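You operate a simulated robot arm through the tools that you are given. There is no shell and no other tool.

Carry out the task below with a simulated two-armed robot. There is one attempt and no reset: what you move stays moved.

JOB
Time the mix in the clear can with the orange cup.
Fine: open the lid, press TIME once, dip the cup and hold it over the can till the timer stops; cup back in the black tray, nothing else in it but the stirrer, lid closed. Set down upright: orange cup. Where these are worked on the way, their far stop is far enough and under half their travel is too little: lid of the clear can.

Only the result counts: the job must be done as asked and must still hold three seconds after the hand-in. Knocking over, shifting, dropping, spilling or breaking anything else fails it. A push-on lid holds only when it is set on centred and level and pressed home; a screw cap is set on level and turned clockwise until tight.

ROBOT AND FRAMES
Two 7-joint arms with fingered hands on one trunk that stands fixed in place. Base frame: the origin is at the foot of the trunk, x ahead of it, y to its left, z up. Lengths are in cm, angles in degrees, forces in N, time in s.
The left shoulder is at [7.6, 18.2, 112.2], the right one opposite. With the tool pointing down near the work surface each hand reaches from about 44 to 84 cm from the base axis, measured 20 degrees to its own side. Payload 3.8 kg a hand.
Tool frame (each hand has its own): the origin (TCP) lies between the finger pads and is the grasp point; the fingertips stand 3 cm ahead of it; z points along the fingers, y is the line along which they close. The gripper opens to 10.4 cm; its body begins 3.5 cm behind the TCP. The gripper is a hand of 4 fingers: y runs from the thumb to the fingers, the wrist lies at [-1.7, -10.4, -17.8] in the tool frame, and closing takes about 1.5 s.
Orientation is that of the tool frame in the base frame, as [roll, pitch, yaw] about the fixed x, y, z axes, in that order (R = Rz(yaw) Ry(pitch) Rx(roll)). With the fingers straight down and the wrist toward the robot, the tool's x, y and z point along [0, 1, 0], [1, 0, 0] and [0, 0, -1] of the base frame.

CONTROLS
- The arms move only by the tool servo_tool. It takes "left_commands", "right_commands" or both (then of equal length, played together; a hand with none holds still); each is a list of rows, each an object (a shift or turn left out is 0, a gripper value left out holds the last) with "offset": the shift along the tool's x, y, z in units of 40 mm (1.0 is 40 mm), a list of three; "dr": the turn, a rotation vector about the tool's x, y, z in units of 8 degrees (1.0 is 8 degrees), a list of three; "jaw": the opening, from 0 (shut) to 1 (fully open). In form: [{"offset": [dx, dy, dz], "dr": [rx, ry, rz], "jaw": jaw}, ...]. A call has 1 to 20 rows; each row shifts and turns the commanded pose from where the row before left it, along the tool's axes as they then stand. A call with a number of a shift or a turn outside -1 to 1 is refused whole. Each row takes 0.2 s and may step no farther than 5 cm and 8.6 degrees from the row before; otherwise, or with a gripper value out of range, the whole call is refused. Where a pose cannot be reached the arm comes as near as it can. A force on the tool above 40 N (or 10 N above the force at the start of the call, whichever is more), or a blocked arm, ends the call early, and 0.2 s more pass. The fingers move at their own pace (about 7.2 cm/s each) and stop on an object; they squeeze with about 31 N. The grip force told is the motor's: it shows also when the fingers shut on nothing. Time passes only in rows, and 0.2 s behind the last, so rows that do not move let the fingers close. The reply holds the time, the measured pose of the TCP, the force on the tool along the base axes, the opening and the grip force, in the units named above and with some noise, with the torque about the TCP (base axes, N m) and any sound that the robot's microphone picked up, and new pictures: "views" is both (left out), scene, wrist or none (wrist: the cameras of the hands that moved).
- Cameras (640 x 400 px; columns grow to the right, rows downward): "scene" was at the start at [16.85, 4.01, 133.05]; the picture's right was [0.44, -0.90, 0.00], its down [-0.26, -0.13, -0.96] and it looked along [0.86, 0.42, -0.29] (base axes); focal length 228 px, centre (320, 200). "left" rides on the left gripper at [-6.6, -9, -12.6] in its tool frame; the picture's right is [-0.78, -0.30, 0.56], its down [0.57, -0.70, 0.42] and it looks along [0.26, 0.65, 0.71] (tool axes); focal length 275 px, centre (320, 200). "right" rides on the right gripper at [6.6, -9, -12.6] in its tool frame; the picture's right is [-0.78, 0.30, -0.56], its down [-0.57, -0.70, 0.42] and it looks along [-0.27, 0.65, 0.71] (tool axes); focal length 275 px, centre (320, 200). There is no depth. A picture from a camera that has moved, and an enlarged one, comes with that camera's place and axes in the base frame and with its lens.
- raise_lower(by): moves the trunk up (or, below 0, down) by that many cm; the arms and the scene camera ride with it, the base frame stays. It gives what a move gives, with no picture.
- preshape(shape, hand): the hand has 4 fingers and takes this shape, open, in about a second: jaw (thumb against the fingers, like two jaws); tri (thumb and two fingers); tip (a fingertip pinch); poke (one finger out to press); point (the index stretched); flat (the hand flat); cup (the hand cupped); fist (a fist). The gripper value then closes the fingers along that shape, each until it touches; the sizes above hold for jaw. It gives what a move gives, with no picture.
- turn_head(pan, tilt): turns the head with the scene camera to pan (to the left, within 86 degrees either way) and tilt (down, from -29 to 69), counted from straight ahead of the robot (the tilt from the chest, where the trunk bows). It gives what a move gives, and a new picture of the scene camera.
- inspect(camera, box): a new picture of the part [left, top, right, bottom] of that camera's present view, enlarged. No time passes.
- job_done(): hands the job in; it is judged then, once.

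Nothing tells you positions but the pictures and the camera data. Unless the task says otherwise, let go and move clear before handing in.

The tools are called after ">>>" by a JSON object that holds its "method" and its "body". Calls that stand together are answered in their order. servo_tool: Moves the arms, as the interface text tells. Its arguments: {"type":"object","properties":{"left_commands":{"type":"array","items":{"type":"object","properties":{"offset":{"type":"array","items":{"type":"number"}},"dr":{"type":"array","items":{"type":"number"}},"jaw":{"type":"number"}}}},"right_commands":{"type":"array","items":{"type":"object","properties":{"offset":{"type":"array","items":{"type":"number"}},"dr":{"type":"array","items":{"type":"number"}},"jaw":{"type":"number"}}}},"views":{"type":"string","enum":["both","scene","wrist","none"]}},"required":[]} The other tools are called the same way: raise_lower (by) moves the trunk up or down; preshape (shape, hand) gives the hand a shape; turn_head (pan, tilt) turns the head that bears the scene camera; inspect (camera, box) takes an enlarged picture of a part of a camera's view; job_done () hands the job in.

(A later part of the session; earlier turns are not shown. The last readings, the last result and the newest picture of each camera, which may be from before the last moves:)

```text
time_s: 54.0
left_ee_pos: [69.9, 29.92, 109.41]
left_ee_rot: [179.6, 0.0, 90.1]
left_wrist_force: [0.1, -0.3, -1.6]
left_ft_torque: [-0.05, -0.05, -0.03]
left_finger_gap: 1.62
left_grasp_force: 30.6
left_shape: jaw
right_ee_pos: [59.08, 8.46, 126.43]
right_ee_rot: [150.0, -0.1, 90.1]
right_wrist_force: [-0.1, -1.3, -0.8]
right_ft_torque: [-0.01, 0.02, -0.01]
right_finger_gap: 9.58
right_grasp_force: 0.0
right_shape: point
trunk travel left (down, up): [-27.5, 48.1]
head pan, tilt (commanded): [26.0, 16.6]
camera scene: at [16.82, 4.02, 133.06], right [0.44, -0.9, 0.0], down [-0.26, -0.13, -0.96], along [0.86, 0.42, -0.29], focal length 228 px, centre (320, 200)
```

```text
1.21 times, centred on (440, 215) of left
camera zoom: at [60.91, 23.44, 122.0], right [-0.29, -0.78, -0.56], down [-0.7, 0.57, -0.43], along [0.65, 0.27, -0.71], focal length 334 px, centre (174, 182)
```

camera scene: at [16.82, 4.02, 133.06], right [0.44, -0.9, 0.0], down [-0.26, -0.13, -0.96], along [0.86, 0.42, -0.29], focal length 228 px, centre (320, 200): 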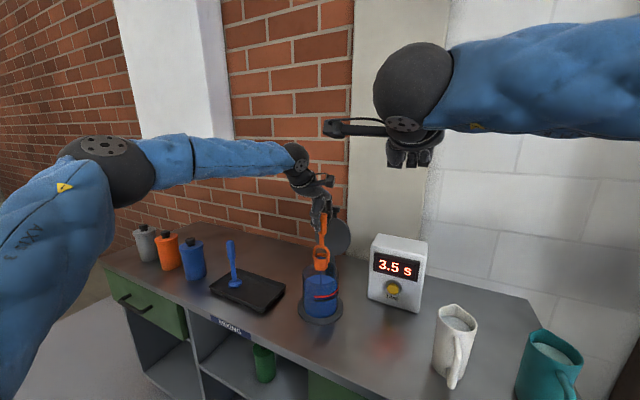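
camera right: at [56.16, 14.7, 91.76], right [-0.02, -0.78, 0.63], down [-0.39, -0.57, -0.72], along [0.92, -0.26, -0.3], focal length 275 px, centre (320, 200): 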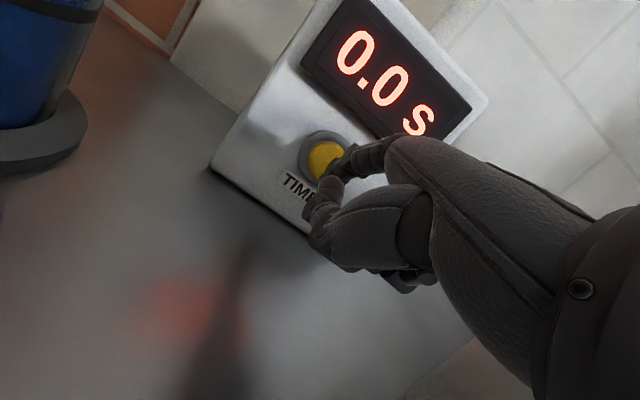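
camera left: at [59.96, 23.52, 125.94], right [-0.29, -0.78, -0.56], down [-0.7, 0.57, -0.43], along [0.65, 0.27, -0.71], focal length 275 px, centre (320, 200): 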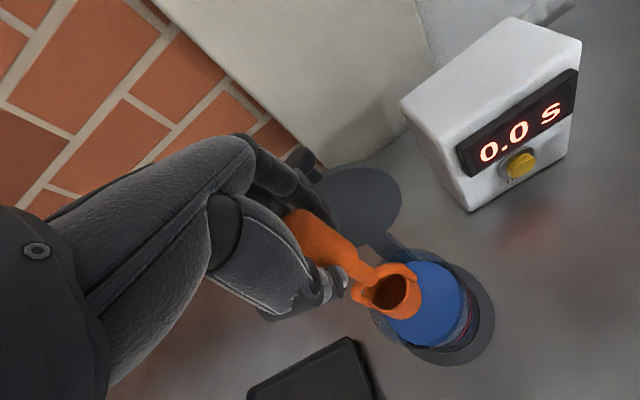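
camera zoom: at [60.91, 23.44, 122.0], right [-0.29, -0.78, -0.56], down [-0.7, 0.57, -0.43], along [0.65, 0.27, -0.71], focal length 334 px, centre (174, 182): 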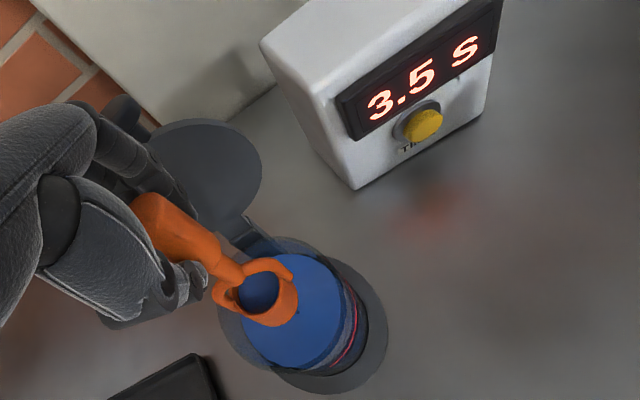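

The timer reads 3.5 s and the cup is draining. I'll keep holding and finish withdrawing the right arm.

>>> {"method": "servo_tool", "body": {"right_commands": [{"dr": [0.9375, 0, 0]}, {"dr": [0.9375, 0, 0]}, {"dr": [0.9375, 0, 0]}, {"dr": [0.9375, 0, 0]}, {"offset": [-0.21, -0.75, 0]}, {"offset": [-0.21, -0.75, 0]}, {"offset": [-0.21, -0.75, 0]}, {"offset": [-0.21, -0.75, 0]}, {"offset": [-0.21, -0.75, 0]}], "views": "scene"}}

>>> {"method": "inspect", "body": {"camera": "left", "box": [240, 50, 640, 380]}}

>>> {"method": "inspect", "body": {"camera": "scene", "box": [270, 180, 430, 330]}}

```text
time_s: 56.0
left_ee_pos: [69.88, 30.0, 109.45]
left_ee_rot: [179.7, 0.0, 90.1]
left_wrist_force: [0.0, -1.0, -1.8]
left_ft_torque: [0.0, -0.01, 0.0]
left_finger_gap: 1.61
left_grasp_force: 31.3
left_shape: jaw
right_ee_pos: [43.81, 3.83, 126.37]
right_ee_rot: [-180.0, 0.1, 90.0]
right_wrist_force: [-0.6, -0.5, 0.5]
right_ft_torque: [-0.02, -0.02, 0.0]
right_finger_gap: 9.62
right_grasp_force: 0.0
right_shape: point
trunk travel left (down, up): [-27.5, 48.1]
head pan, tilt (commanded): [26.0, 16.6]
camera scene: at [16.82, 3.97, 133.06], right [0.44, -0.9, 0.0], down [-0.26, -0.13, -0.96], along [0.86, 0.42, -0.29], focal length 228 px, centre (320, 200)
```

scene: 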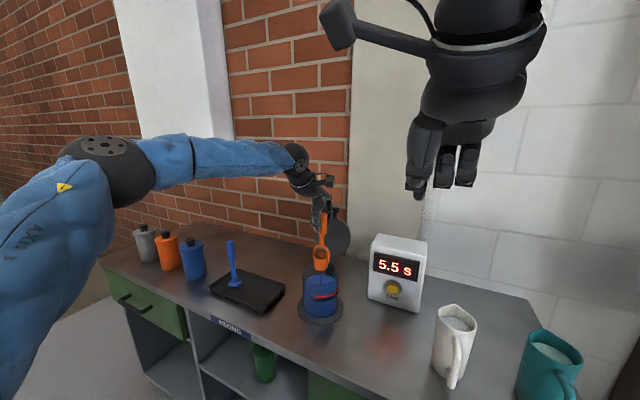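

```text
1.21 times, centred on (440, 215) of left
camera zoom: at [60.91, 23.39, 122.0], right [-0.29, -0.78, -0.56], down [-0.7, 0.57, -0.43], along [0.65, 0.27, -0.71], focal length 334 px, centre (174, 182)
```

zoom: 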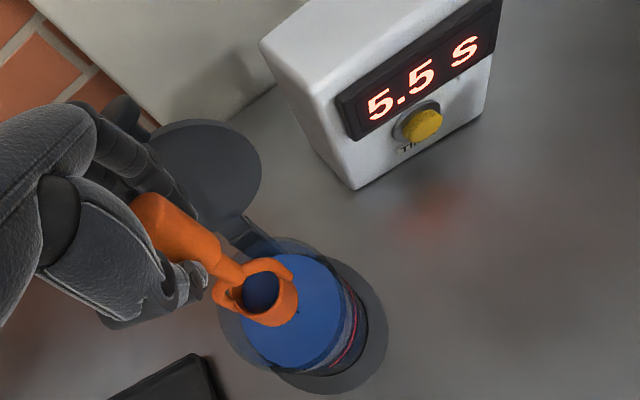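

```text
2.67 times, centred on (350, 255) of scene
camera zoom: at [16.82, 3.97, 133.06], right [0.44, -0.9, 0.0], down [-0.26, -0.13, -0.96], along [0.86, 0.42, -0.29], focal length 609 px, centre (240, 53)
```

zoom: 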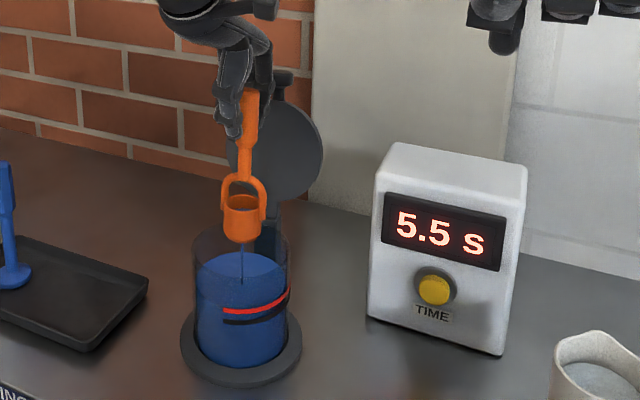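

Timer at 5.5 s, and the stream is still running into the can. I'll keep the cup steady.

>>> {"method": "servo_tool", "body": {"left_commands": [{}, {}, {}, {}, {}, {}, {}, {}, {}, {}, {}, {}, {}, {}, {}, {}, {}, {}, {}, {}], "views": "none"}}

>>> {"method": "inspect", "body": {"camera": "scene", "box": [270, 180, 430, 330]}}

```text
time_s: 60.2
left_ee_pos: [69.94, 29.89, 109.48]
left_ee_rot: [179.7, 0.0, 90.1]
left_wrist_force: [-0.3, -0.6, -1.2]
left_ft_torque: [0.0, -0.04, 0.04]
left_finger_gap: 1.61
left_grasp_force: 30.9
left_shape: jaw
right_ee_pos: [43.74, 3.95, 126.34]
right_ee_rot: [-179.9, 0.0, 90.0]
right_wrist_force: [0.5, -0.1, -1.0]
right_ft_torque: [-0.02, -0.01, 0.04]
right_finger_gap: 9.55
right_grasp_force: 0.2
right_shape: point
trunk travel left (down, up): [-27.5, 48.1]
head pan, tilt (commanded): [26.0, 16.6]
```

```text
2.67 times, centred on (350, 255) of scene
camera zoom: at [16.87, 4.01, 133.05], right [0.44, -0.9, 0.0], down [-0.26, -0.13, -0.96], along [0.86, 0.42, -0.29], focal length 609 px, centre (240, 53)
```

zoom: 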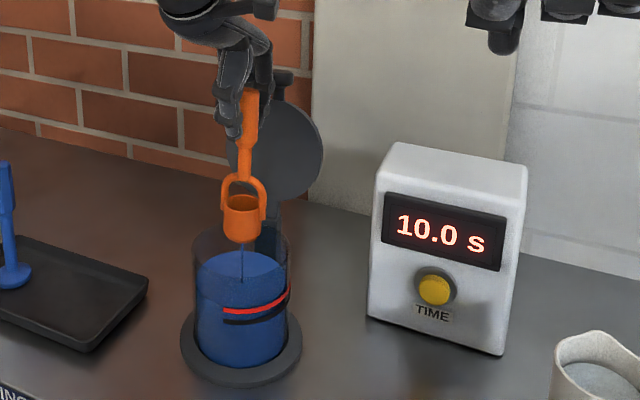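

Timer at 10.0 s with the stream still flowing. I'll keep holding.

>>> {"method": "servo_tool", "body": {"left_commands": [{}, {}, {}, {}, {}, {}, {}, {}, {}, {}, {}, {}, {}, {}, {}, {}, {}, {}, {}, {}], "views": "none"}}

>>> {"method": "inspect", "body": {"camera": "scene", "box": [270, 180, 430, 330]}}

```text
time_s: 64.4
left_ee_pos: [69.88, 29.8, 109.45]
left_ee_rot: [179.6, -0.1, 90.1]
left_wrist_force: [-0.2, 0.1, -1.6]
left_ft_torque: [-0.01, 0.03, 0.0]
left_finger_gap: 1.62
left_grasp_force: 30.6
left_shape: jaw
right_ee_pos: [43.8, 3.94, 126.34]
right_ee_rot: [-179.9, 0.1, 90.1]
right_wrist_force: [-0.1, -0.1, -0.2]
right_ft_torque: [0.03, 0.0, -0.04]
right_finger_gap: 9.62
right_grasp_force: 0.2
right_shape: point
trunk travel left (down, up): [-27.5, 48.1]
head pan, tilt (commanded): [26.0, 16.6]
```

```text
2.67 times, centred on (350, 255) of scene
camera zoom: at [16.87, 4.01, 133.05], right [0.44, -0.9, 0.0], down [-0.26, -0.13, -0.96], along [0.86, 0.42, -0.29], focal length 609 px, centre (240, 53)
```

zoom: 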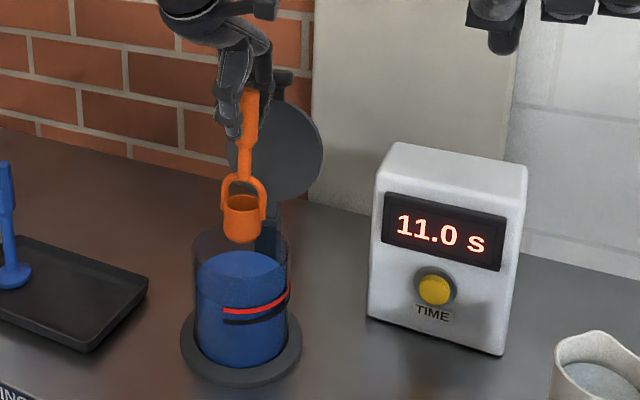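

The timer stopped at 11.0 s and the stream has ended. I'll raise the cup, carry it back over the tray and lower it to a few centimetres above.

>>> {"method": "servo_tool", "body": {"left_commands": [{"offset": [0, 0, 0]}, {"offset": [0, 0, -0.4]}, {"offset": [0, 0, -0.6]}, {"offset": [0.4, -0.1, 0]}, {"offset": [0.74, -0.1, 0]}, {"offset": [0.74, -0.1, 0]}, {"offset": [0.74, -0.1, 0]}, {"offset": [0.74, -0.1, 0]}, {"offset": [0.74, -0.1, 0]}, {"offset": [0.74, -0.1, 0]}, {"offset": [0.385, -0.1, 0]}, {"offset": [0, 0, 0.6]}, {"offset": [0, 0, 0.9]}, {"offset": [0, 0, 0.9]}, {"offset": [0, 0, 0.8]}, {"offset": [0, 0, 0.4]}, {"offset": [0, 0, 0]}], "views": "both"}}

>>> {"method": "inspect", "body": {"camera": "scene", "box": [200, 200, 360, 330]}}

>>> {"method": "inspect", "body": {"camera": "left", "box": [200, 130, 540, 390]}}

>>> {"method": "inspect", "body": {"camera": "right", "box": [0, 0, 200, 160]}}

```text
time_s: 68.0
left_ee_pos: [66.62, 51.1, 99.07]
left_ee_rot: [179.7, 0.0, 90.2]
left_wrist_force: [-0.6, -0.5, -0.5]
left_ft_torque: [0.0, 0.01, 0.04]
left_finger_gap: 1.62
left_grasp_force: 31.3
left_shape: jaw
right_ee_pos: [43.87, 4.05, 126.26]
right_ee_rot: [-179.9, 0.0, 90.1]
right_wrist_force: [-0.2, 0.0, 0.0]
right_ft_torque: [0.0, -0.04, -0.04]
right_finger_gap: 9.61
right_grasp_force: 0.1
right_shape: point
trunk travel left (down, up): [-27.5, 48.1]
head pan, tilt (commanded): [26.0, 16.6]
camera scene: at [16.87, 4.02, 133.05], right [0.44, -0.9, 0.0], down [-0.26, -0.13, -0.96], along [0.86, 0.42, -0.29], focal length 228 px, centre (320, 200)
camera left: at [57.71, 44.49, 111.61], right [-0.29, -0.78, -0.56], down [-0.7, 0.57, -0.43], along [0.65, 0.27, -0.71], focal length 275 px, centre (320, 200)
```

scene: 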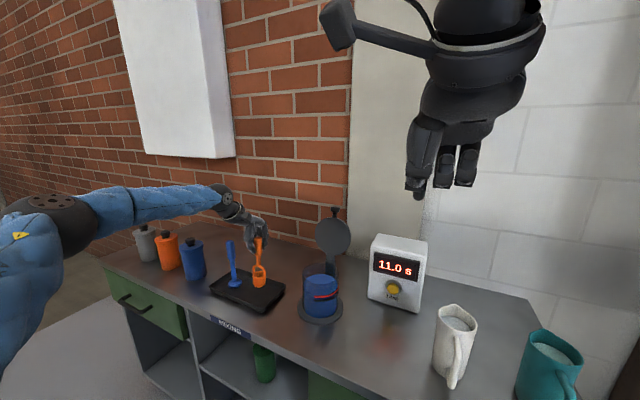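
left: 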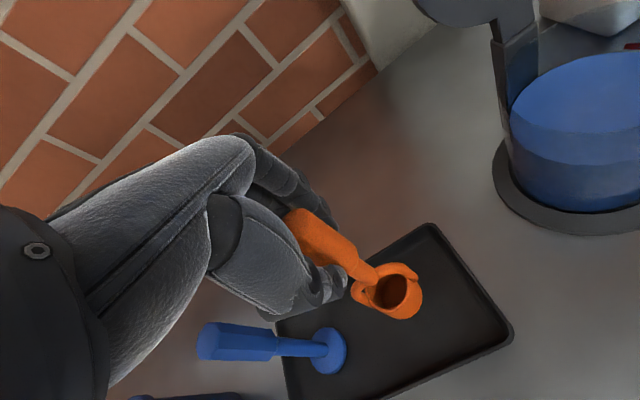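

```text
3.08 times, centred on (280, 265) of scene
camera zoom: at [16.87, 4.02, 133.05], right [0.44, -0.9, 0.0], down [-0.26, -0.13, -0.96], along [0.86, 0.42, -0.29], focal length 703 px, centre (443, 0)
```

zoom: 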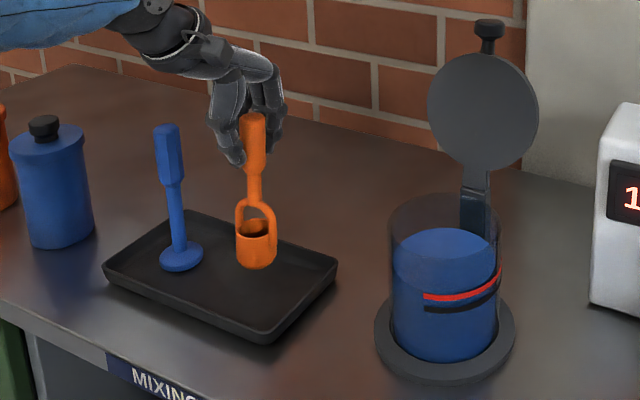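

```text
1.54 times, centred on (370, 260) of left
camera zoom: at [57.71, 44.49, 111.61], right [-0.29, -0.78, -0.56], down [-0.7, 0.57, -0.43], along [0.65, 0.27, -0.71], focal length 424 px, centre (243, 108)
```

zoom: 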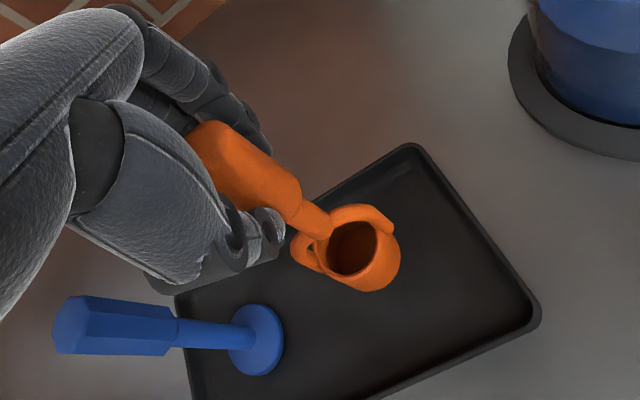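

```text
2.50 times, centred on (100, 80) of right
camera zoom: at [34.8, 10.5, 138.96], right [0.3, -0.78, 0.56], down [-0.7, -0.57, -0.42], along [0.65, -0.26, -0.71], focal length 688 px, centre (870, 500)
```

zoom: 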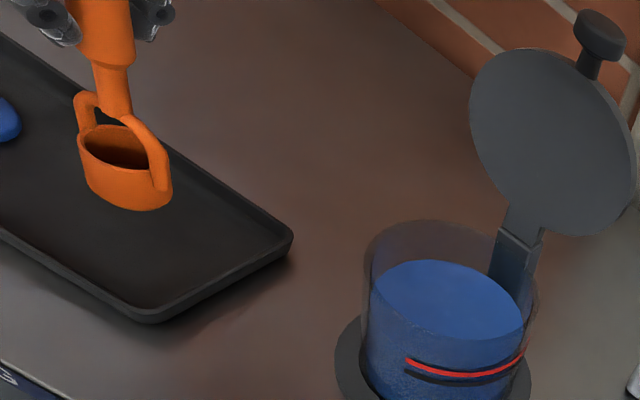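

The cup hangs upright over a free part of the tray. I'll lower it slowly until it touches down.

>>> {"method": "servo_tool", "body": {"left_commands": [{"offset": [0, 0, 0.3]}, {"offset": [0, 0, 0.25]}, {"offset": [0, 0, 0.2]}, {"offset": [0, 0, 0.05]}, {"offset": [0, 0, 0]}], "views": "none"}}

>>> {"method": "inspect", "body": {"camera": "scene", "box": [215, 220, 295, 310]}}

>>> {"method": "inspect", "body": {"camera": "right", "box": [0, 0, 120, 100]}}

```text
time_s: 69.2
left_ee_pos: [66.54, 50.9, 95.7]
left_ee_rot: [179.5, 0.0, 90.0]
left_wrist_force: [-1.0, 0.6, -1.1]
left_ft_torque: [0.01, 0.01, 0.0]
left_finger_gap: 1.61
left_grasp_force: 31.1
left_shape: jaw
right_ee_pos: [43.76, 3.93, 126.28]
right_ee_rot: [-179.9, 0.1, 90.1]
right_wrist_force: [0.5, 0.9, -0.2]
right_ft_torque: [0.01, 0.0, 0.01]
right_finger_gap: 9.59
right_grasp_force: 0.1
right_shape: point
trunk travel left (down, up): [-27.5, 48.1]
head pan, tilt (commanded): [26.0, 16.6]
```

```text
4.44 times, centred on (255, 265) of scene
camera zoom: at [16.87, 4.02, 133.05], right [0.44, -0.9, 0.0], down [-0.26, -0.13, -0.96], along [0.86, 0.42, -0.29], focal length 1015 px, centre (609, -89)
```

zoom: 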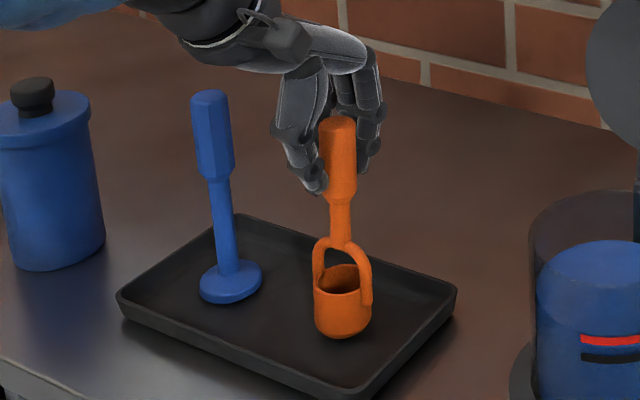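

```text
4.00 times, centred on (60, 50) of right
camera zoom: at [34.81, 10.5, 138.96], right [0.3, -0.78, 0.56], down [-0.7, -0.57, -0.42], along [0.65, -0.26, -0.71], focal length 1101 px, centre (1360, 800)
```

zoom: 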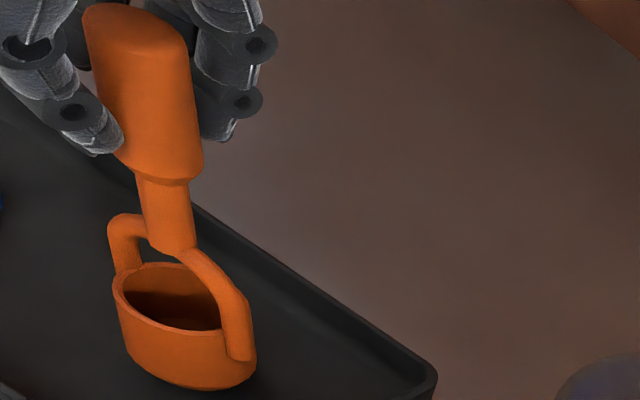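

>>> {"method": "servo_tool", "body": {"left_commands": [{"offset": [0, 0, 0.05]}, {"offset": [0, 0, 0.03]}, {"offset": [0, 0, 0]}], "views": "none"}}

```text
time_s: 70.0
left_ee_pos: [66.66, 51.05, 95.53]
left_ee_rot: [179.6, 0.0, 90.1]
left_wrist_force: [0.0, -0.1, -0.5]
left_ft_torque: [0.02, -0.02, -0.01]
left_finger_gap: 1.61
left_grasp_force: 31.1
left_shape: jaw
right_ee_pos: [43.72, 3.99, 126.36]
right_ee_rot: [-179.9, -0.1, 90.1]
right_wrist_force: [0.6, -0.1, 0.8]
right_ft_torque: [0.01, -0.02, 0.01]
right_finger_gap: 9.59
right_grasp_force: 0.0
right_shape: point
trunk travel left (down, up): [-27.5, 48.1]
head pan, tilt (commanded): [26.0, 16.6]
```

>>> {"method": "servo_tool", "body": {"left_commands": [{"offset": [0, 0, 0.03]}, {"offset": [0, 0, 0.02]}, {"offset": [0, 0, 0]}], "views": "none"}}

>>> {"method": "inspect", "body": {"camera": "scene", "box": [215, 220, 295, 310]}}

>>> {"method": "inspect", "body": {"camera": "right", "box": [0, 0, 120, 100]}}

>>> {"method": "inspect", "body": {"camera": "left", "box": [200, 130, 440, 330]}}

```text
time_s: 70.8
left_ee_pos: [66.58, 50.89, 95.36]
left_ee_rot: [179.7, -0.1, 90.1]
left_wrist_force: [0.3, 0.0, -0.1]
left_ft_torque: [0.02, 0.01, 0.0]
left_finger_gap: 1.61
left_grasp_force: 30.7
left_shape: jaw
right_ee_pos: [43.76, 3.94, 126.23]
right_ee_rot: [-179.8, -0.1, 90.1]
right_wrist_force: [0.5, -0.7, 0.8]
right_ft_torque: [0.0, 0.0, 0.0]
right_finger_gap: 9.62
right_grasp_force: 0.0
right_shape: point
trunk travel left (down, up): [-27.5, 48.1]
head pan, tilt (commanded): [26.0, 16.6]
```

```text
4.44 times, centred on (255, 265) of scene
camera zoom: at [16.86, 4.01, 133.05], right [0.44, -0.9, 0.0], down [-0.26, -0.13, -0.96], along [0.86, 0.42, -0.29], focal length 1015 px, centre (609, -89)
```

zoom: 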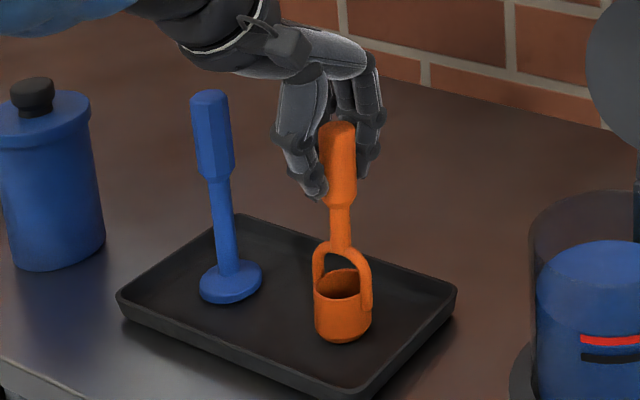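

```text
4.00 times, centred on (60, 50) of right
camera zoom: at [34.79, 10.49, 138.97], right [0.3, -0.78, 0.56], down [-0.7, -0.57, -0.42], along [0.65, -0.26, -0.71], focal length 1101 px, centre (1360, 800)
```

zoom: 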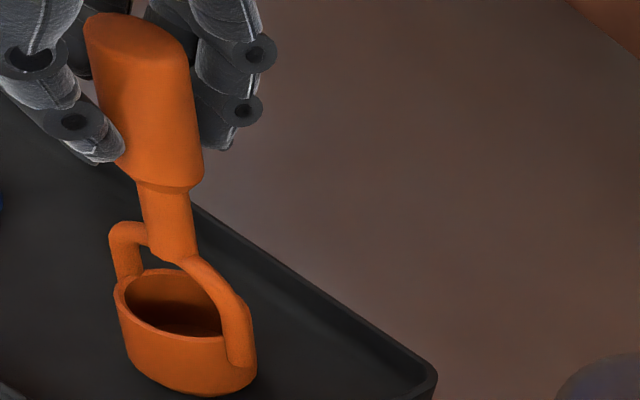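

```text
2.00 times, centred on (320, 230) of left
camera zoom: at [57.65, 44.47, 107.87], right [-0.29, -0.78, -0.56], down [-0.7, 0.57, -0.43], along [0.65, 0.27, -0.71], focal length 551 px, centre (320, 140)
```

zoom: 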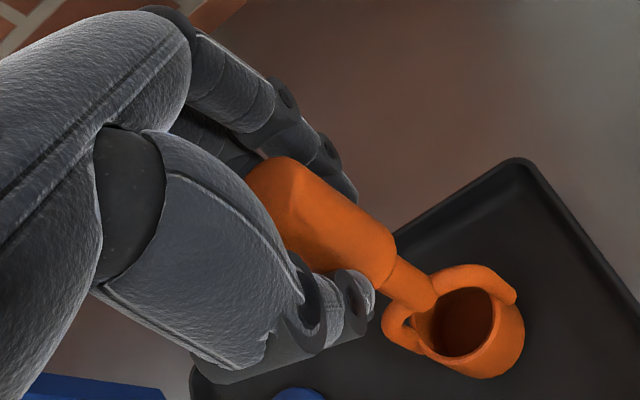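

The cup's weight is now on the tray, with the wrist force near zero. I'll open slowly so the cup settles upright.

>>> {"method": "servo_tool", "body": {"left_commands": [{"jaw": 0.14}, {"jaw": 0.17}, {"jaw": 0.2}, {"jaw": 0.23}, {"jaw": 0.26}, {"jaw": 0.3}, {"jaw": 0.35}, {"jaw": 0.4}, {"jaw": 0.5}, {"jaw": 0.6}, {"jaw": 0.7}, {"jaw": 0.7}], "views": "none"}}

>>> {"method": "inspect", "body": {"camera": "scene", "box": [215, 220, 295, 310]}}

>>> {"method": "inspect", "body": {"camera": "right", "box": [0, 0, 120, 100]}}

>>> {"method": "inspect", "body": {"camera": "left", "box": [200, 130, 440, 330]}}

```text
time_s: 73.4
left_ee_pos: [66.7, 51.03, 95.25]
left_ee_rot: [179.6, 0.0, 90.1]
left_wrist_force: [-0.8, 0.0, 0.3]
left_ft_torque: [0.0, -0.02, -0.03]
left_finger_gap: 7.27
left_grasp_force: 0.1
left_shape: jaw
right_ee_pos: [43.75, 3.96, 126.35]
right_ee_rot: [-179.8, 0.0, 90.1]
right_wrist_force: [-0.1, 0.6, -0.3]
right_ft_torque: [-0.02, -0.01, 0.02]
right_finger_gap: 9.6
right_grasp_force: 0.0
right_shape: point
trunk travel left (down, up): [-27.5, 48.1]
head pan, tilt (commanded): [26.0, 16.6]
```

```text
4.44 times, centred on (255, 265) of scene
camera zoom: at [16.86, 4.01, 133.05], right [0.44, -0.9, 0.0], down [-0.26, -0.13, -0.96], along [0.86, 0.42, -0.29], focal length 1015 px, centre (609, -89)
```

zoom: 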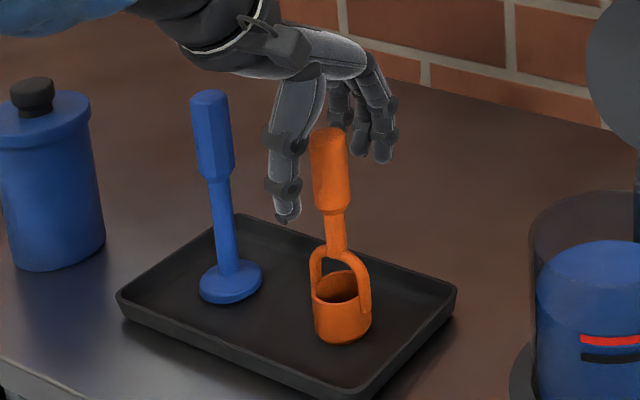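

```text
4.00 times, centred on (60, 50) of right
camera zoom: at [34.79, 10.49, 138.97], right [0.3, -0.78, 0.56], down [-0.7, -0.57, -0.42], along [0.65, -0.26, -0.71], focal length 1101 px, centre (1360, 800)
```

zoom: 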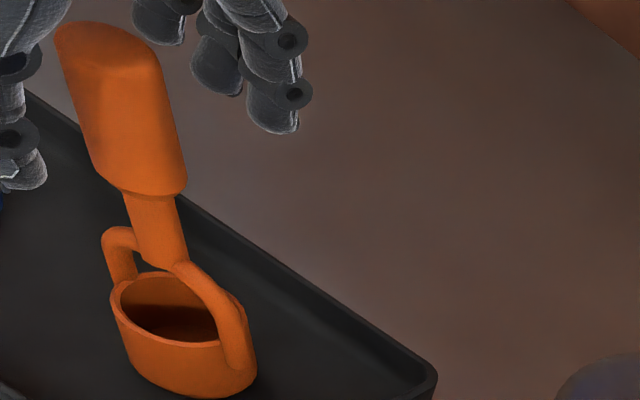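

```text
2.00 times, centred on (320, 230) of left
camera zoom: at [57.64, 44.47, 107.87], right [-0.29, -0.78, -0.56], down [-0.7, 0.57, -0.43], along [0.65, 0.27, -0.71], focal length 551 px, centre (320, 140)
```

zoom: 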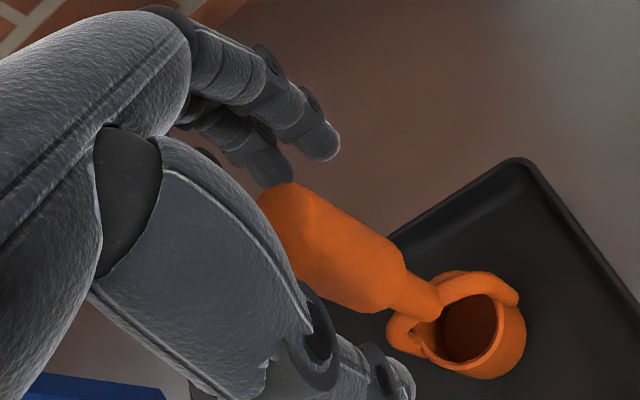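

The cup is standing upright in the tray. I'll raise the hand straight up off the handle.

>>> {"method": "servo_tool", "body": {"left_commands": [{"offset": [0, 0, -0.4]}, {"offset": [0, 0, -0.8]}, {"offset": [0, 0, -1.0]}, {"offset": [0, 0, -1.0]}, {"offset": [0, 0, -1.0]}, {"offset": [0, 0, -1.0], "jaw": 1.0}, {"offset": [0, 0, -0.8], "jaw": 1.0}, {"offset": [0, 0, 0]}], "views": "both"}}

>>> {"method": "inspect", "body": {"camera": "scene", "box": [200, 190, 360, 330]}}

>>> {"method": "inspect", "body": {"camera": "left", "box": [320, 200, 640, 400]}}

```text
time_s: 75.2
left_ee_pos: [66.4, 51.05, 119.25]
left_ee_rot: [179.6, 0.0, 90.0]
left_wrist_force: [-1.4, 0.9, 0.1]
left_ft_torque: [0.01, 0.0, -0.03]
left_finger_gap: 10.36
left_grasp_force: 0.1
left_shape: jaw
right_ee_pos: [43.8, 4.0, 126.33]
right_ee_rot: [-179.8, 0.0, 90.1]
right_wrist_force: [0.4, -0.1, -0.1]
right_ft_torque: [-0.02, 0.02, -0.01]
right_finger_gap: 9.59
right_grasp_force: 0.0
right_shape: point
trunk travel left (down, up): [-27.5, 48.1]
head pan, tilt (commanded): [26.0, 16.6]
camera scene: at [16.86, 4.05, 133.05], right [0.44, -0.9, 0.0], down [-0.26, -0.13, -0.96], along [0.86, 0.42, -0.29], focal length 228 px, centre (320, 200)
camera left: at [57.42, 44.54, 131.81], right [-0.29, -0.78, -0.56], down [-0.7, 0.57, -0.43], along [0.65, 0.26, -0.71], focal length 275 px, centre (320, 200)
```

scene: 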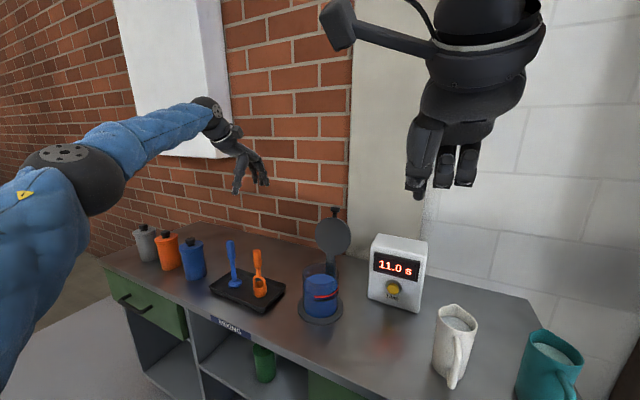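
left: 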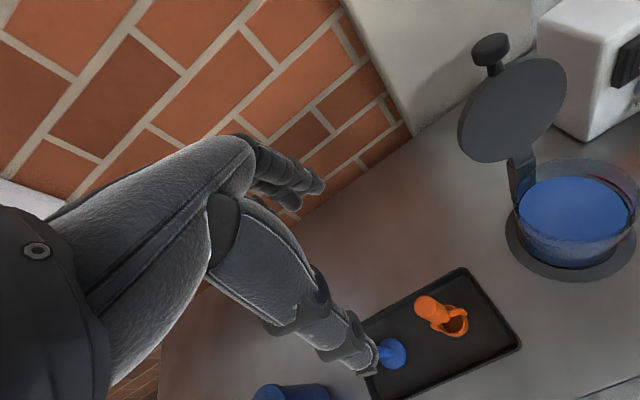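

```text
2.86 times, centred on (280, 260) of scene
camera zoom: at [16.86, 4.05, 133.05], right [0.44, -0.9, 0.0], down [-0.26, -0.13, -0.96], along [0.86, 0.42, -0.29], focal length 653 px, centre (434, 29)
```

zoom: 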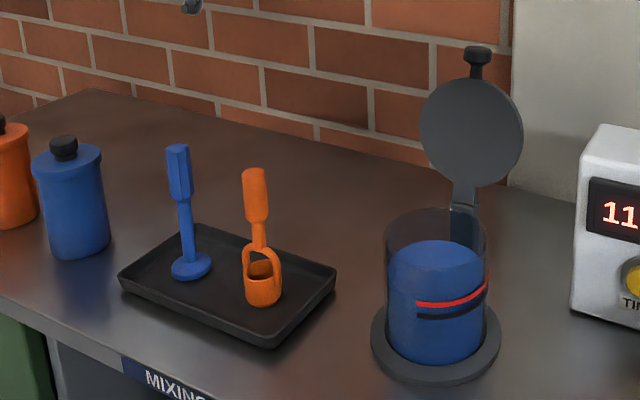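

```text
2.00 times, centred on (480, 300) of left
camera zoom: at [57.42, 44.54, 131.81], right [-0.29, -0.78, -0.56], down [-0.7, 0.57, -0.43], along [0.65, 0.26, -0.71], focal length 551 px, centre (0, 0)
```

zoom: 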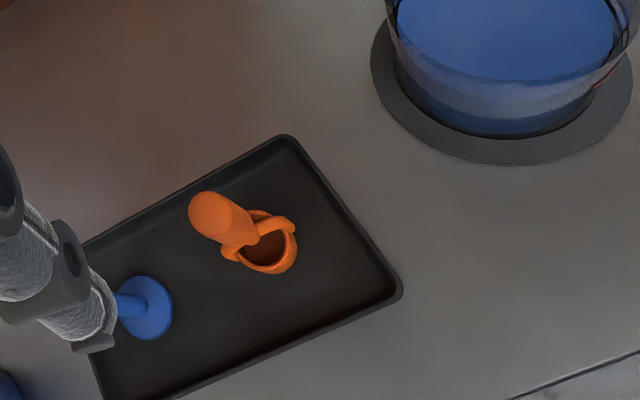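

The cup stands upright in the tray next to the stirrer, and the hand is clear. Next I'll move the left hand above the open lid's knob at about (81.3, 30, 109.3), tilted 20°, to straddle it with the fingers behind and the thumb in front.

>>> {"method": "servo_tool", "body": {"left_commands": [{"offset": [-0.75, 0, 0], "dr": [-0.833, 0, 0]}, {"offset": [-0.75, 0, 0], "dr": [-0.833, 0, 0]}, {"offset": [-0.75, 0, 0], "dr": [-0.833, 0, 0]}, {"offset": [-0.75, 0, 0]}, {"offset": [-0.75, 0, 0]}, {"offset": [-0.75, 0, 0]}, {"offset": [-0.75, 0, 0]}, {"offset": [0, 0.8165, 0.297]}, {"offset": [0, 0.8165, 0.297]}, {"offset": [0, 0.8165, 0.297]}, {"offset": [0, 0.8165, 0.297]}, {"offset": [0, 0, 0]}], "views": "both"}}

>>> {"method": "inspect", "body": {"camera": "scene", "box": [270, 160, 390, 320]}}

>>> {"method": "inspect", "body": {"camera": "right", "box": [40, 0, 280, 190]}}

```text
time_s: 77.8
left_ee_pos: [77.2, 30.08, 119.15]
left_ee_rot: [159.7, 0.1, 90.1]
left_wrist_force: [0.6, 0.4, 0.8]
left_ft_torque: [-0.02, 0.01, -0.01]
left_finger_gap: 10.39
left_grasp_force: 0.0
left_shape: jaw
left hand out of reach, approached as far as the arm can: row 11
right_ee_pos: [43.95, 4.0, 126.33]
right_ee_rot: [-179.8, 0.0, 90.1]
right_wrist_force: [1.0, 0.5, 0.2]
right_ft_torque: [-0.01, 0.04, -0.01]
right_finger_gap: 9.6
right_grasp_force: 0.1
right_shape: point
trunk travel left (down, up): [-27.5, 48.1]
head pan, tilt (commanded): [26.0, 16.6]
camera scene: at [17.02, 4.09, 133.02], right [0.44, -0.9, 0.0], down [-0.26, -0.13, -0.96], along [0.86, 0.42, -0.29], focal length 228 px, centre (320, 200)
camera left: at [64.47, 23.55, 127.93], right [-0.08, -0.78, -0.62], down [-0.51, 0.57, -0.64], along [0.85, 0.27, -0.45], focal length 275 px, centre (320, 200)
```

scene: 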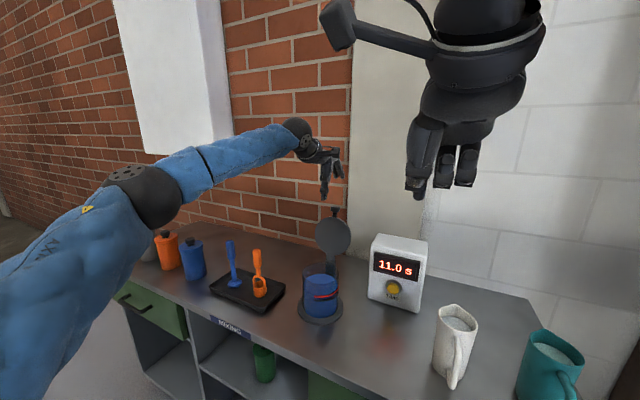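
left: 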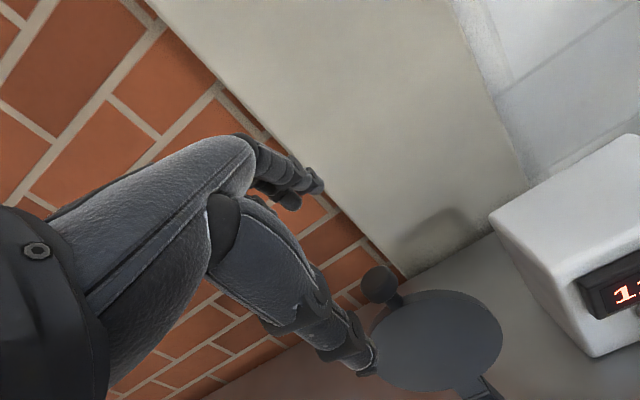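

```text
2.50 times, centred on (330, 240) of scene
camera zoom: at [17.02, 4.09, 133.02], right [0.44, -0.9, 0.0], down [-0.26, -0.13, -0.96], along [0.86, 0.42, -0.29], focal length 571 px, centre (295, 100)
```

zoom: 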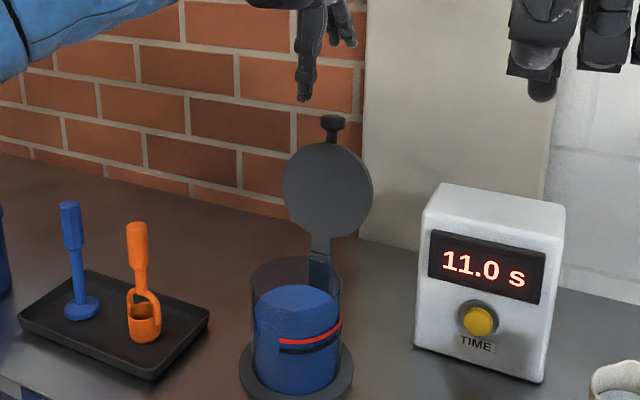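

```text
2.11 times, centred on (160, 95) of right
camera zoom: at [34.97, 10.57, 138.9], right [0.3, -0.78, 0.56], down [-0.7, -0.57, -0.42], along [0.65, -0.26, -0.72], focal length 580 px, centre (657, 421)
```

zoom: 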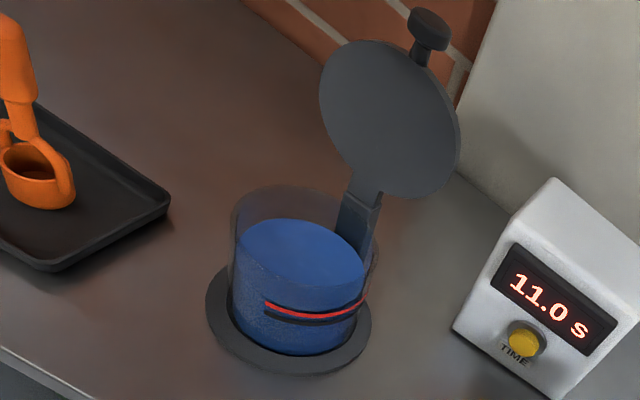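

The arm reached its limit at x≈77 with 20° tilt. I'll use a 30° tilt, which shortens the reach, come down a bit and check the actual pose.

>>> {"method": "servo_tool", "body": {"left_commands": [{"dr": [-0.625, 0, 0]}, {"dr": [-0.625, 0, 0]}, {"offset": [0, -0.1875, 0.325]}, {"offset": [0, -0.1875, 0.325]}, {"offset": [0, 0, 0]}], "views": "wrist"}}

>>> {"method": "inspect", "body": {"camera": "scene", "box": [280, 150, 380, 280]}}

>>> {"method": "inspect", "body": {"camera": "right", "box": [100, 0, 280, 130]}}

```text
time_s: 79.0
left_ee_pos: [76.94, 29.85, 116.2]
left_ee_rot: [149.5, 0.1, 90.0]
left_wrist_force: [-0.4, 0.3, -0.5]
left_ft_torque: [0.01, -0.01, 0.02]
left_finger_gap: 10.41
left_grasp_force: 0.1
left_shape: jaw
right_ee_pos: [43.82, 4.04, 126.33]
right_ee_rot: [-180.0, 0.0, 90.1]
right_wrist_force: [0.3, -0.3, 0.4]
right_ft_torque: [0.0, -0.02, -0.02]
right_finger_gap: 9.62
right_grasp_force: 0.0
right_shape: point
trunk travel left (down, up): [-27.5, 48.1]
head pan, tilt (commanded): [26.0, 16.6]
camera left: at [62.95, 23.49, 122.6], right [0.03, -0.78, -0.63], down [-0.39, 0.57, -0.72], along [0.92, 0.27, -0.29], focal length 275 px, centre (320, 200)
```

left: 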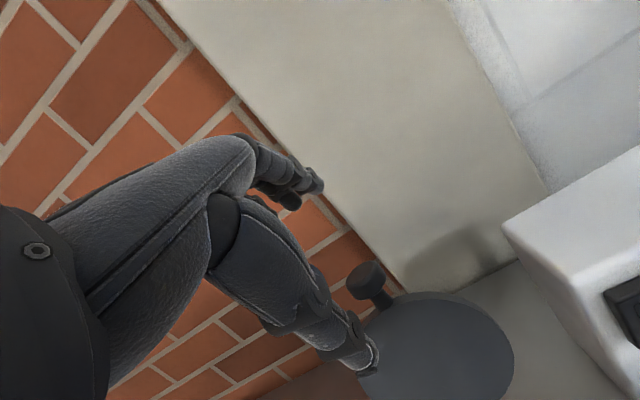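

```text
3.08 times, centred on (330, 215) of scene
camera zoom: at [16.85, 4.0, 133.06], right [0.44, -0.9, 0.0], down [-0.26, -0.13, -0.96], along [0.86, 0.42, -0.29], focal length 703 px, centre (289, 154)
```

zoom: 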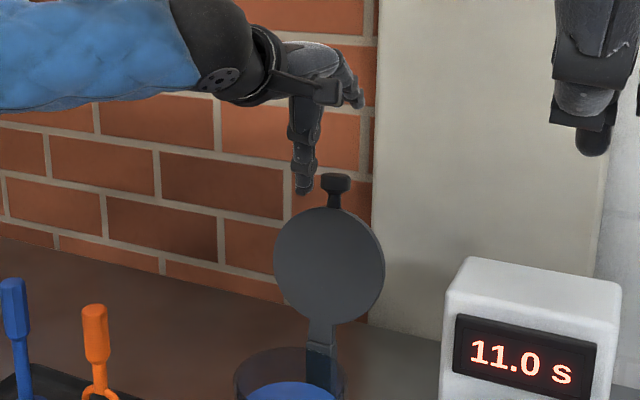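

```text
3.08 times, centred on (190, 65) of right
camera zoom: at [34.79, 10.48, 138.97], right [0.3, -0.78, 0.56], down [-0.7, -0.57, -0.42], along [0.65, -0.26, -0.71], focal length 847 px, centre (720, 615)
```

zoom: 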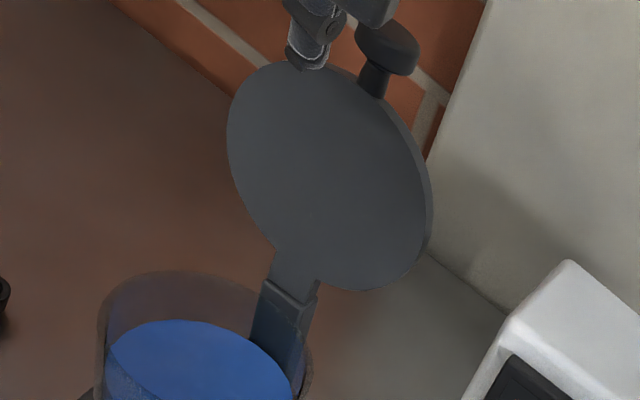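

The pose is followed now. I'll move forward over the knob and check before coming down behind it.

>>> {"method": "servo_tool", "body": {"left_commands": [{"offset": [0, 0.243, 0.376]}, {"offset": [0, 0.214, 0.4745]}, {"offset": [0, 0, 0]}], "views": "wrist"}}

>>> {"method": "inspect", "body": {"camera": "scene", "box": [280, 150, 380, 280]}}

>>> {"method": "inspect", "body": {"camera": "right", "box": [100, 0, 280, 130]}}

```text
time_s: 79.8
left_ee_pos: [80.12, 30.03, 114.51]
left_ee_rot: [149.6, 0.1, 90.1]
left_wrist_force: [-0.2, -0.2, 0.7]
left_ft_torque: [-0.02, -0.02, -0.01]
left_finger_gap: 10.4
left_grasp_force: 0.1
left_shape: jaw
right_ee_pos: [43.74, 3.95, 126.26]
right_ee_rot: [-179.9, 0.0, 90.1]
right_wrist_force: [0.2, 0.5, -0.9]
right_ft_torque: [-0.01, -0.03, 0.0]
right_finger_gap: 9.59
right_grasp_force: 0.0
right_shape: point
trunk travel left (down, up): [-27.5, 48.1]
head pan, tilt (commanded): [26.0, 16.6]
camera left: at [66.16, 23.57, 120.76], right [0.03, -0.78, -0.63], down [-0.39, 0.57, -0.72], along [0.92, 0.27, -0.29], focal length 275 px, centre (320, 200)
```

left: 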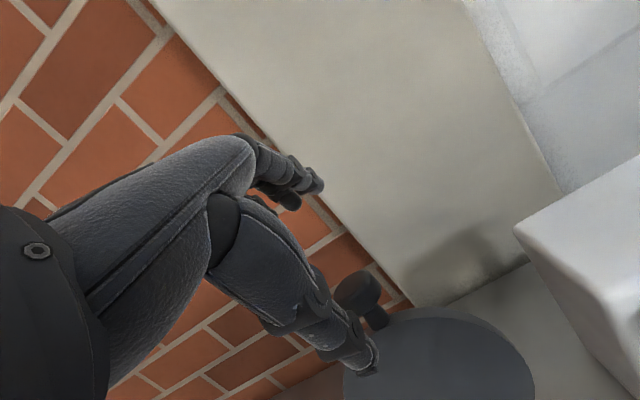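

```text
3.08 times, centred on (330, 215) of scene
camera zoom: at [16.81, 3.98, 133.06], right [0.44, -0.9, 0.0], down [-0.26, -0.13, -0.96], along [0.86, 0.42, -0.29], focal length 703 px, centre (289, 154)
```

zoom: 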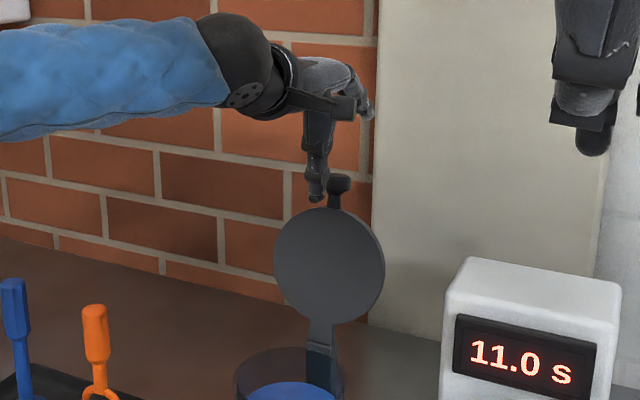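

```text
3.08 times, centred on (190, 65) of right
camera zoom: at [34.74, 10.46, 138.99], right [0.3, -0.78, 0.56], down [-0.7, -0.57, -0.42], along [0.65, -0.26, -0.71], focal length 847 px, centre (720, 615)
```

zoom: 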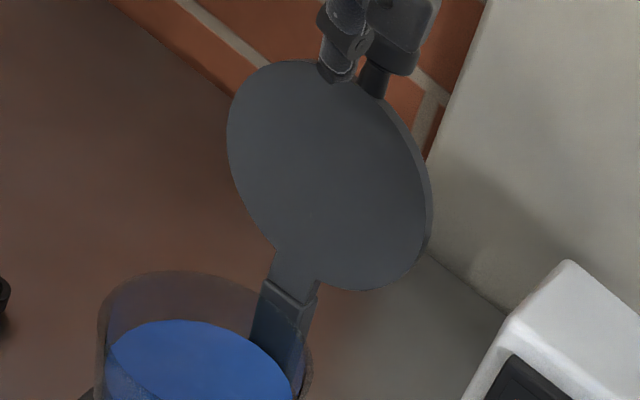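

The thumb is in front of the lid and the fingers are beyond the knob. I'll lower so the fingers hook behind it.

>>> {"method": "servo_tool", "body": {"left_commands": [{"offset": [0, -0.2477, 0.42]}, {"offset": [0, -0.2477, 0.42]}, {"offset": [0, -0.2477, 0.42]}, {"offset": [0, 0, 0]}], "views": "wrist"}}

>>> {"method": "inspect", "body": {"camera": "scene", "box": [280, 150, 380, 280]}}

>>> {"method": "inspect", "body": {"camera": "right", "box": [100, 0, 280, 130]}}

```text
time_s: 80.8
left_ee_pos: [80.25, 30.17, 108.39]
left_ee_rot: [149.6, 0.0, 90.1]
left_wrist_force: [0.5, 0.6, 0.0]
left_ft_torque: [0.02, -0.01, 0.03]
left_finger_gap: 10.39
left_grasp_force: 0.1
left_shape: jaw
right_ee_pos: [43.83, 3.83, 126.34]
right_ee_rot: [-179.9, 0.0, 90.1]
right_wrist_force: [0.4, 0.2, -0.2]
right_ft_torque: [-0.01, 0.04, -0.02]
right_finger_gap: 9.59
right_grasp_force: 0.0
right_shape: point
trunk travel left (down, up): [-27.5, 48.1]
head pan, tilt (commanded): [26.0, 16.6]
camera left: at [66.19, 23.59, 114.74], right [0.03, -0.78, -0.63], down [-0.39, 0.57, -0.72], along [0.92, 0.27, -0.29], focal length 275 px, centre (320, 200)
```

left: 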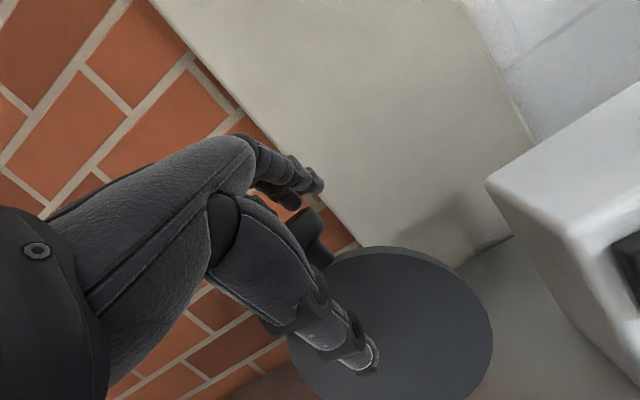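

```text
3.08 times, centred on (330, 215) of scene
camera zoom: at [16.84, 3.99, 133.06], right [0.44, -0.9, 0.0], down [-0.26, -0.13, -0.96], along [0.86, 0.42, -0.29], focal length 703 px, centre (289, 154)
```

zoom: 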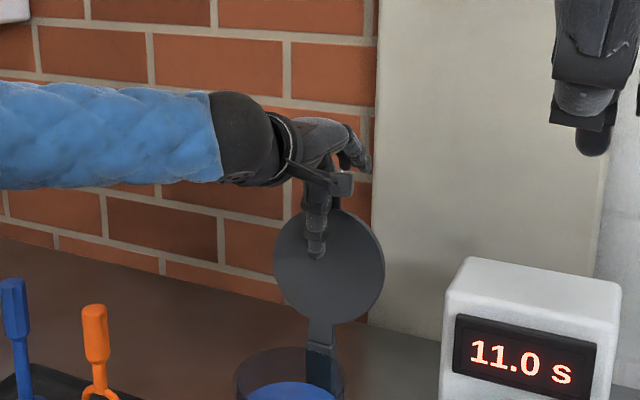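

```text
3.08 times, centred on (190, 65) of right
camera zoom: at [34.77, 10.47, 138.98], right [0.3, -0.78, 0.56], down [-0.7, -0.57, -0.42], along [0.65, -0.26, -0.71], focal length 847 px, centre (720, 615)
```

zoom: 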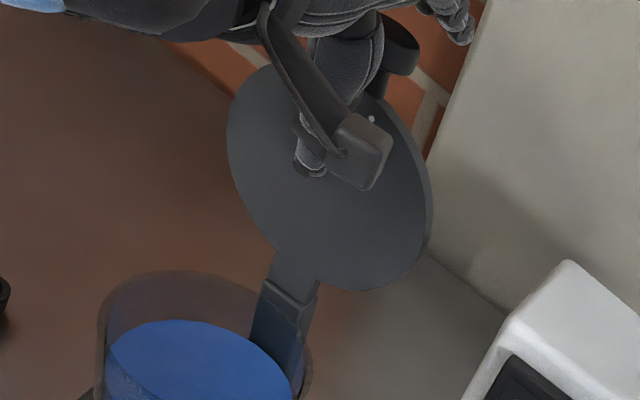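

The knob now sits between the thumb in front and the fingers behind. I'll narrow the cage to about 8 cm and pull the fingers up against the back of the knob.

>>> {"method": "servo_tool", "body": {"left_commands": [{"offset": [0, -0.2315, -0.223], "jaw": 0.75}, {"offset": [0, -0.0645, -0.255], "jaw": 0.75}, {"offset": [0, 0, 0], "jaw": 0.75}, {"offset": [0, 0, 0]}], "views": "wrist"}}

>>> {"method": "inspect", "body": {"camera": "left", "box": [220, 120, 420, 400]}}

>>> {"method": "inspect", "body": {"camera": "scene", "box": [280, 150, 380, 280]}}

```text
time_s: 81.8
left_ee_pos: [78.17, 30.15, 109.53]
left_ee_rot: [149.6, 0.0, 90.1]
left_wrist_force: [0.3, -0.2, -0.6]
left_ft_torque: [-0.04, 0.03, 0.04]
left_finger_gap: 7.83
left_grasp_force: 0.1
left_shape: jaw
right_ee_pos: [43.72, 3.86, 126.22]
right_ee_rot: [-179.9, 0.0, 90.0]
right_wrist_force: [-0.3, 0.0, 0.0]
right_ft_torque: [-0.01, -0.02, -0.01]
right_finger_gap: 9.59
right_grasp_force: 0.1
right_shape: point
trunk travel left (down, up): [-27.5, 48.1]
head pan, tilt (commanded): [26.0, 16.6]
camera left: at [64.14, 23.51, 115.87], right [0.03, -0.78, -0.63], down [-0.39, 0.57, -0.72], along [0.92, 0.27, -0.29], focal length 275 px, centre (320, 200)
```

left: 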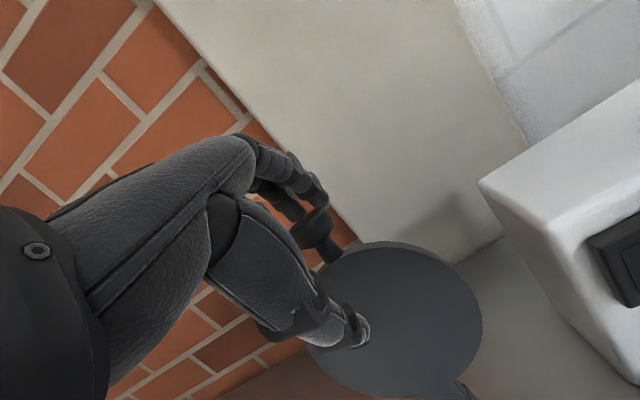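

```text
1.43 times, centred on (320, 260) of left
camera zoom: at [64.14, 23.51, 115.87], right [0.03, -0.78, -0.63], down [-0.39, 0.57, -0.72], along [0.92, 0.27, -0.29], focal length 393 px, centre (320, 114)
```

zoom: 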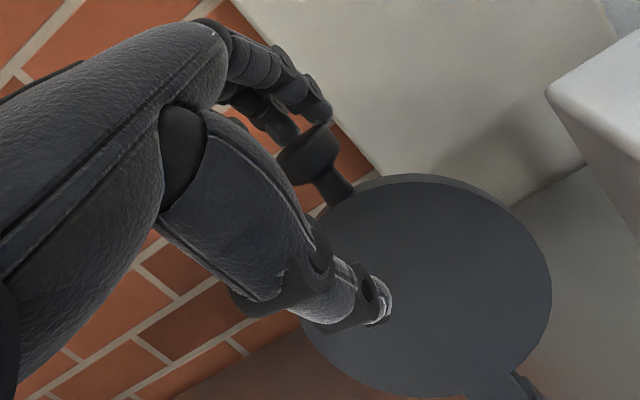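

```text
3.08 times, centred on (330, 215) of scene
camera zoom: at [16.86, 4.0, 133.05], right [0.44, -0.9, 0.0], down [-0.26, -0.13, -0.96], along [0.86, 0.42, -0.29], focal length 703 px, centre (289, 154)
```

zoom: 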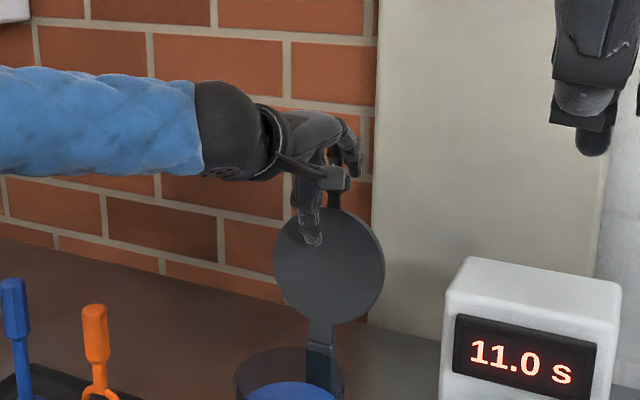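

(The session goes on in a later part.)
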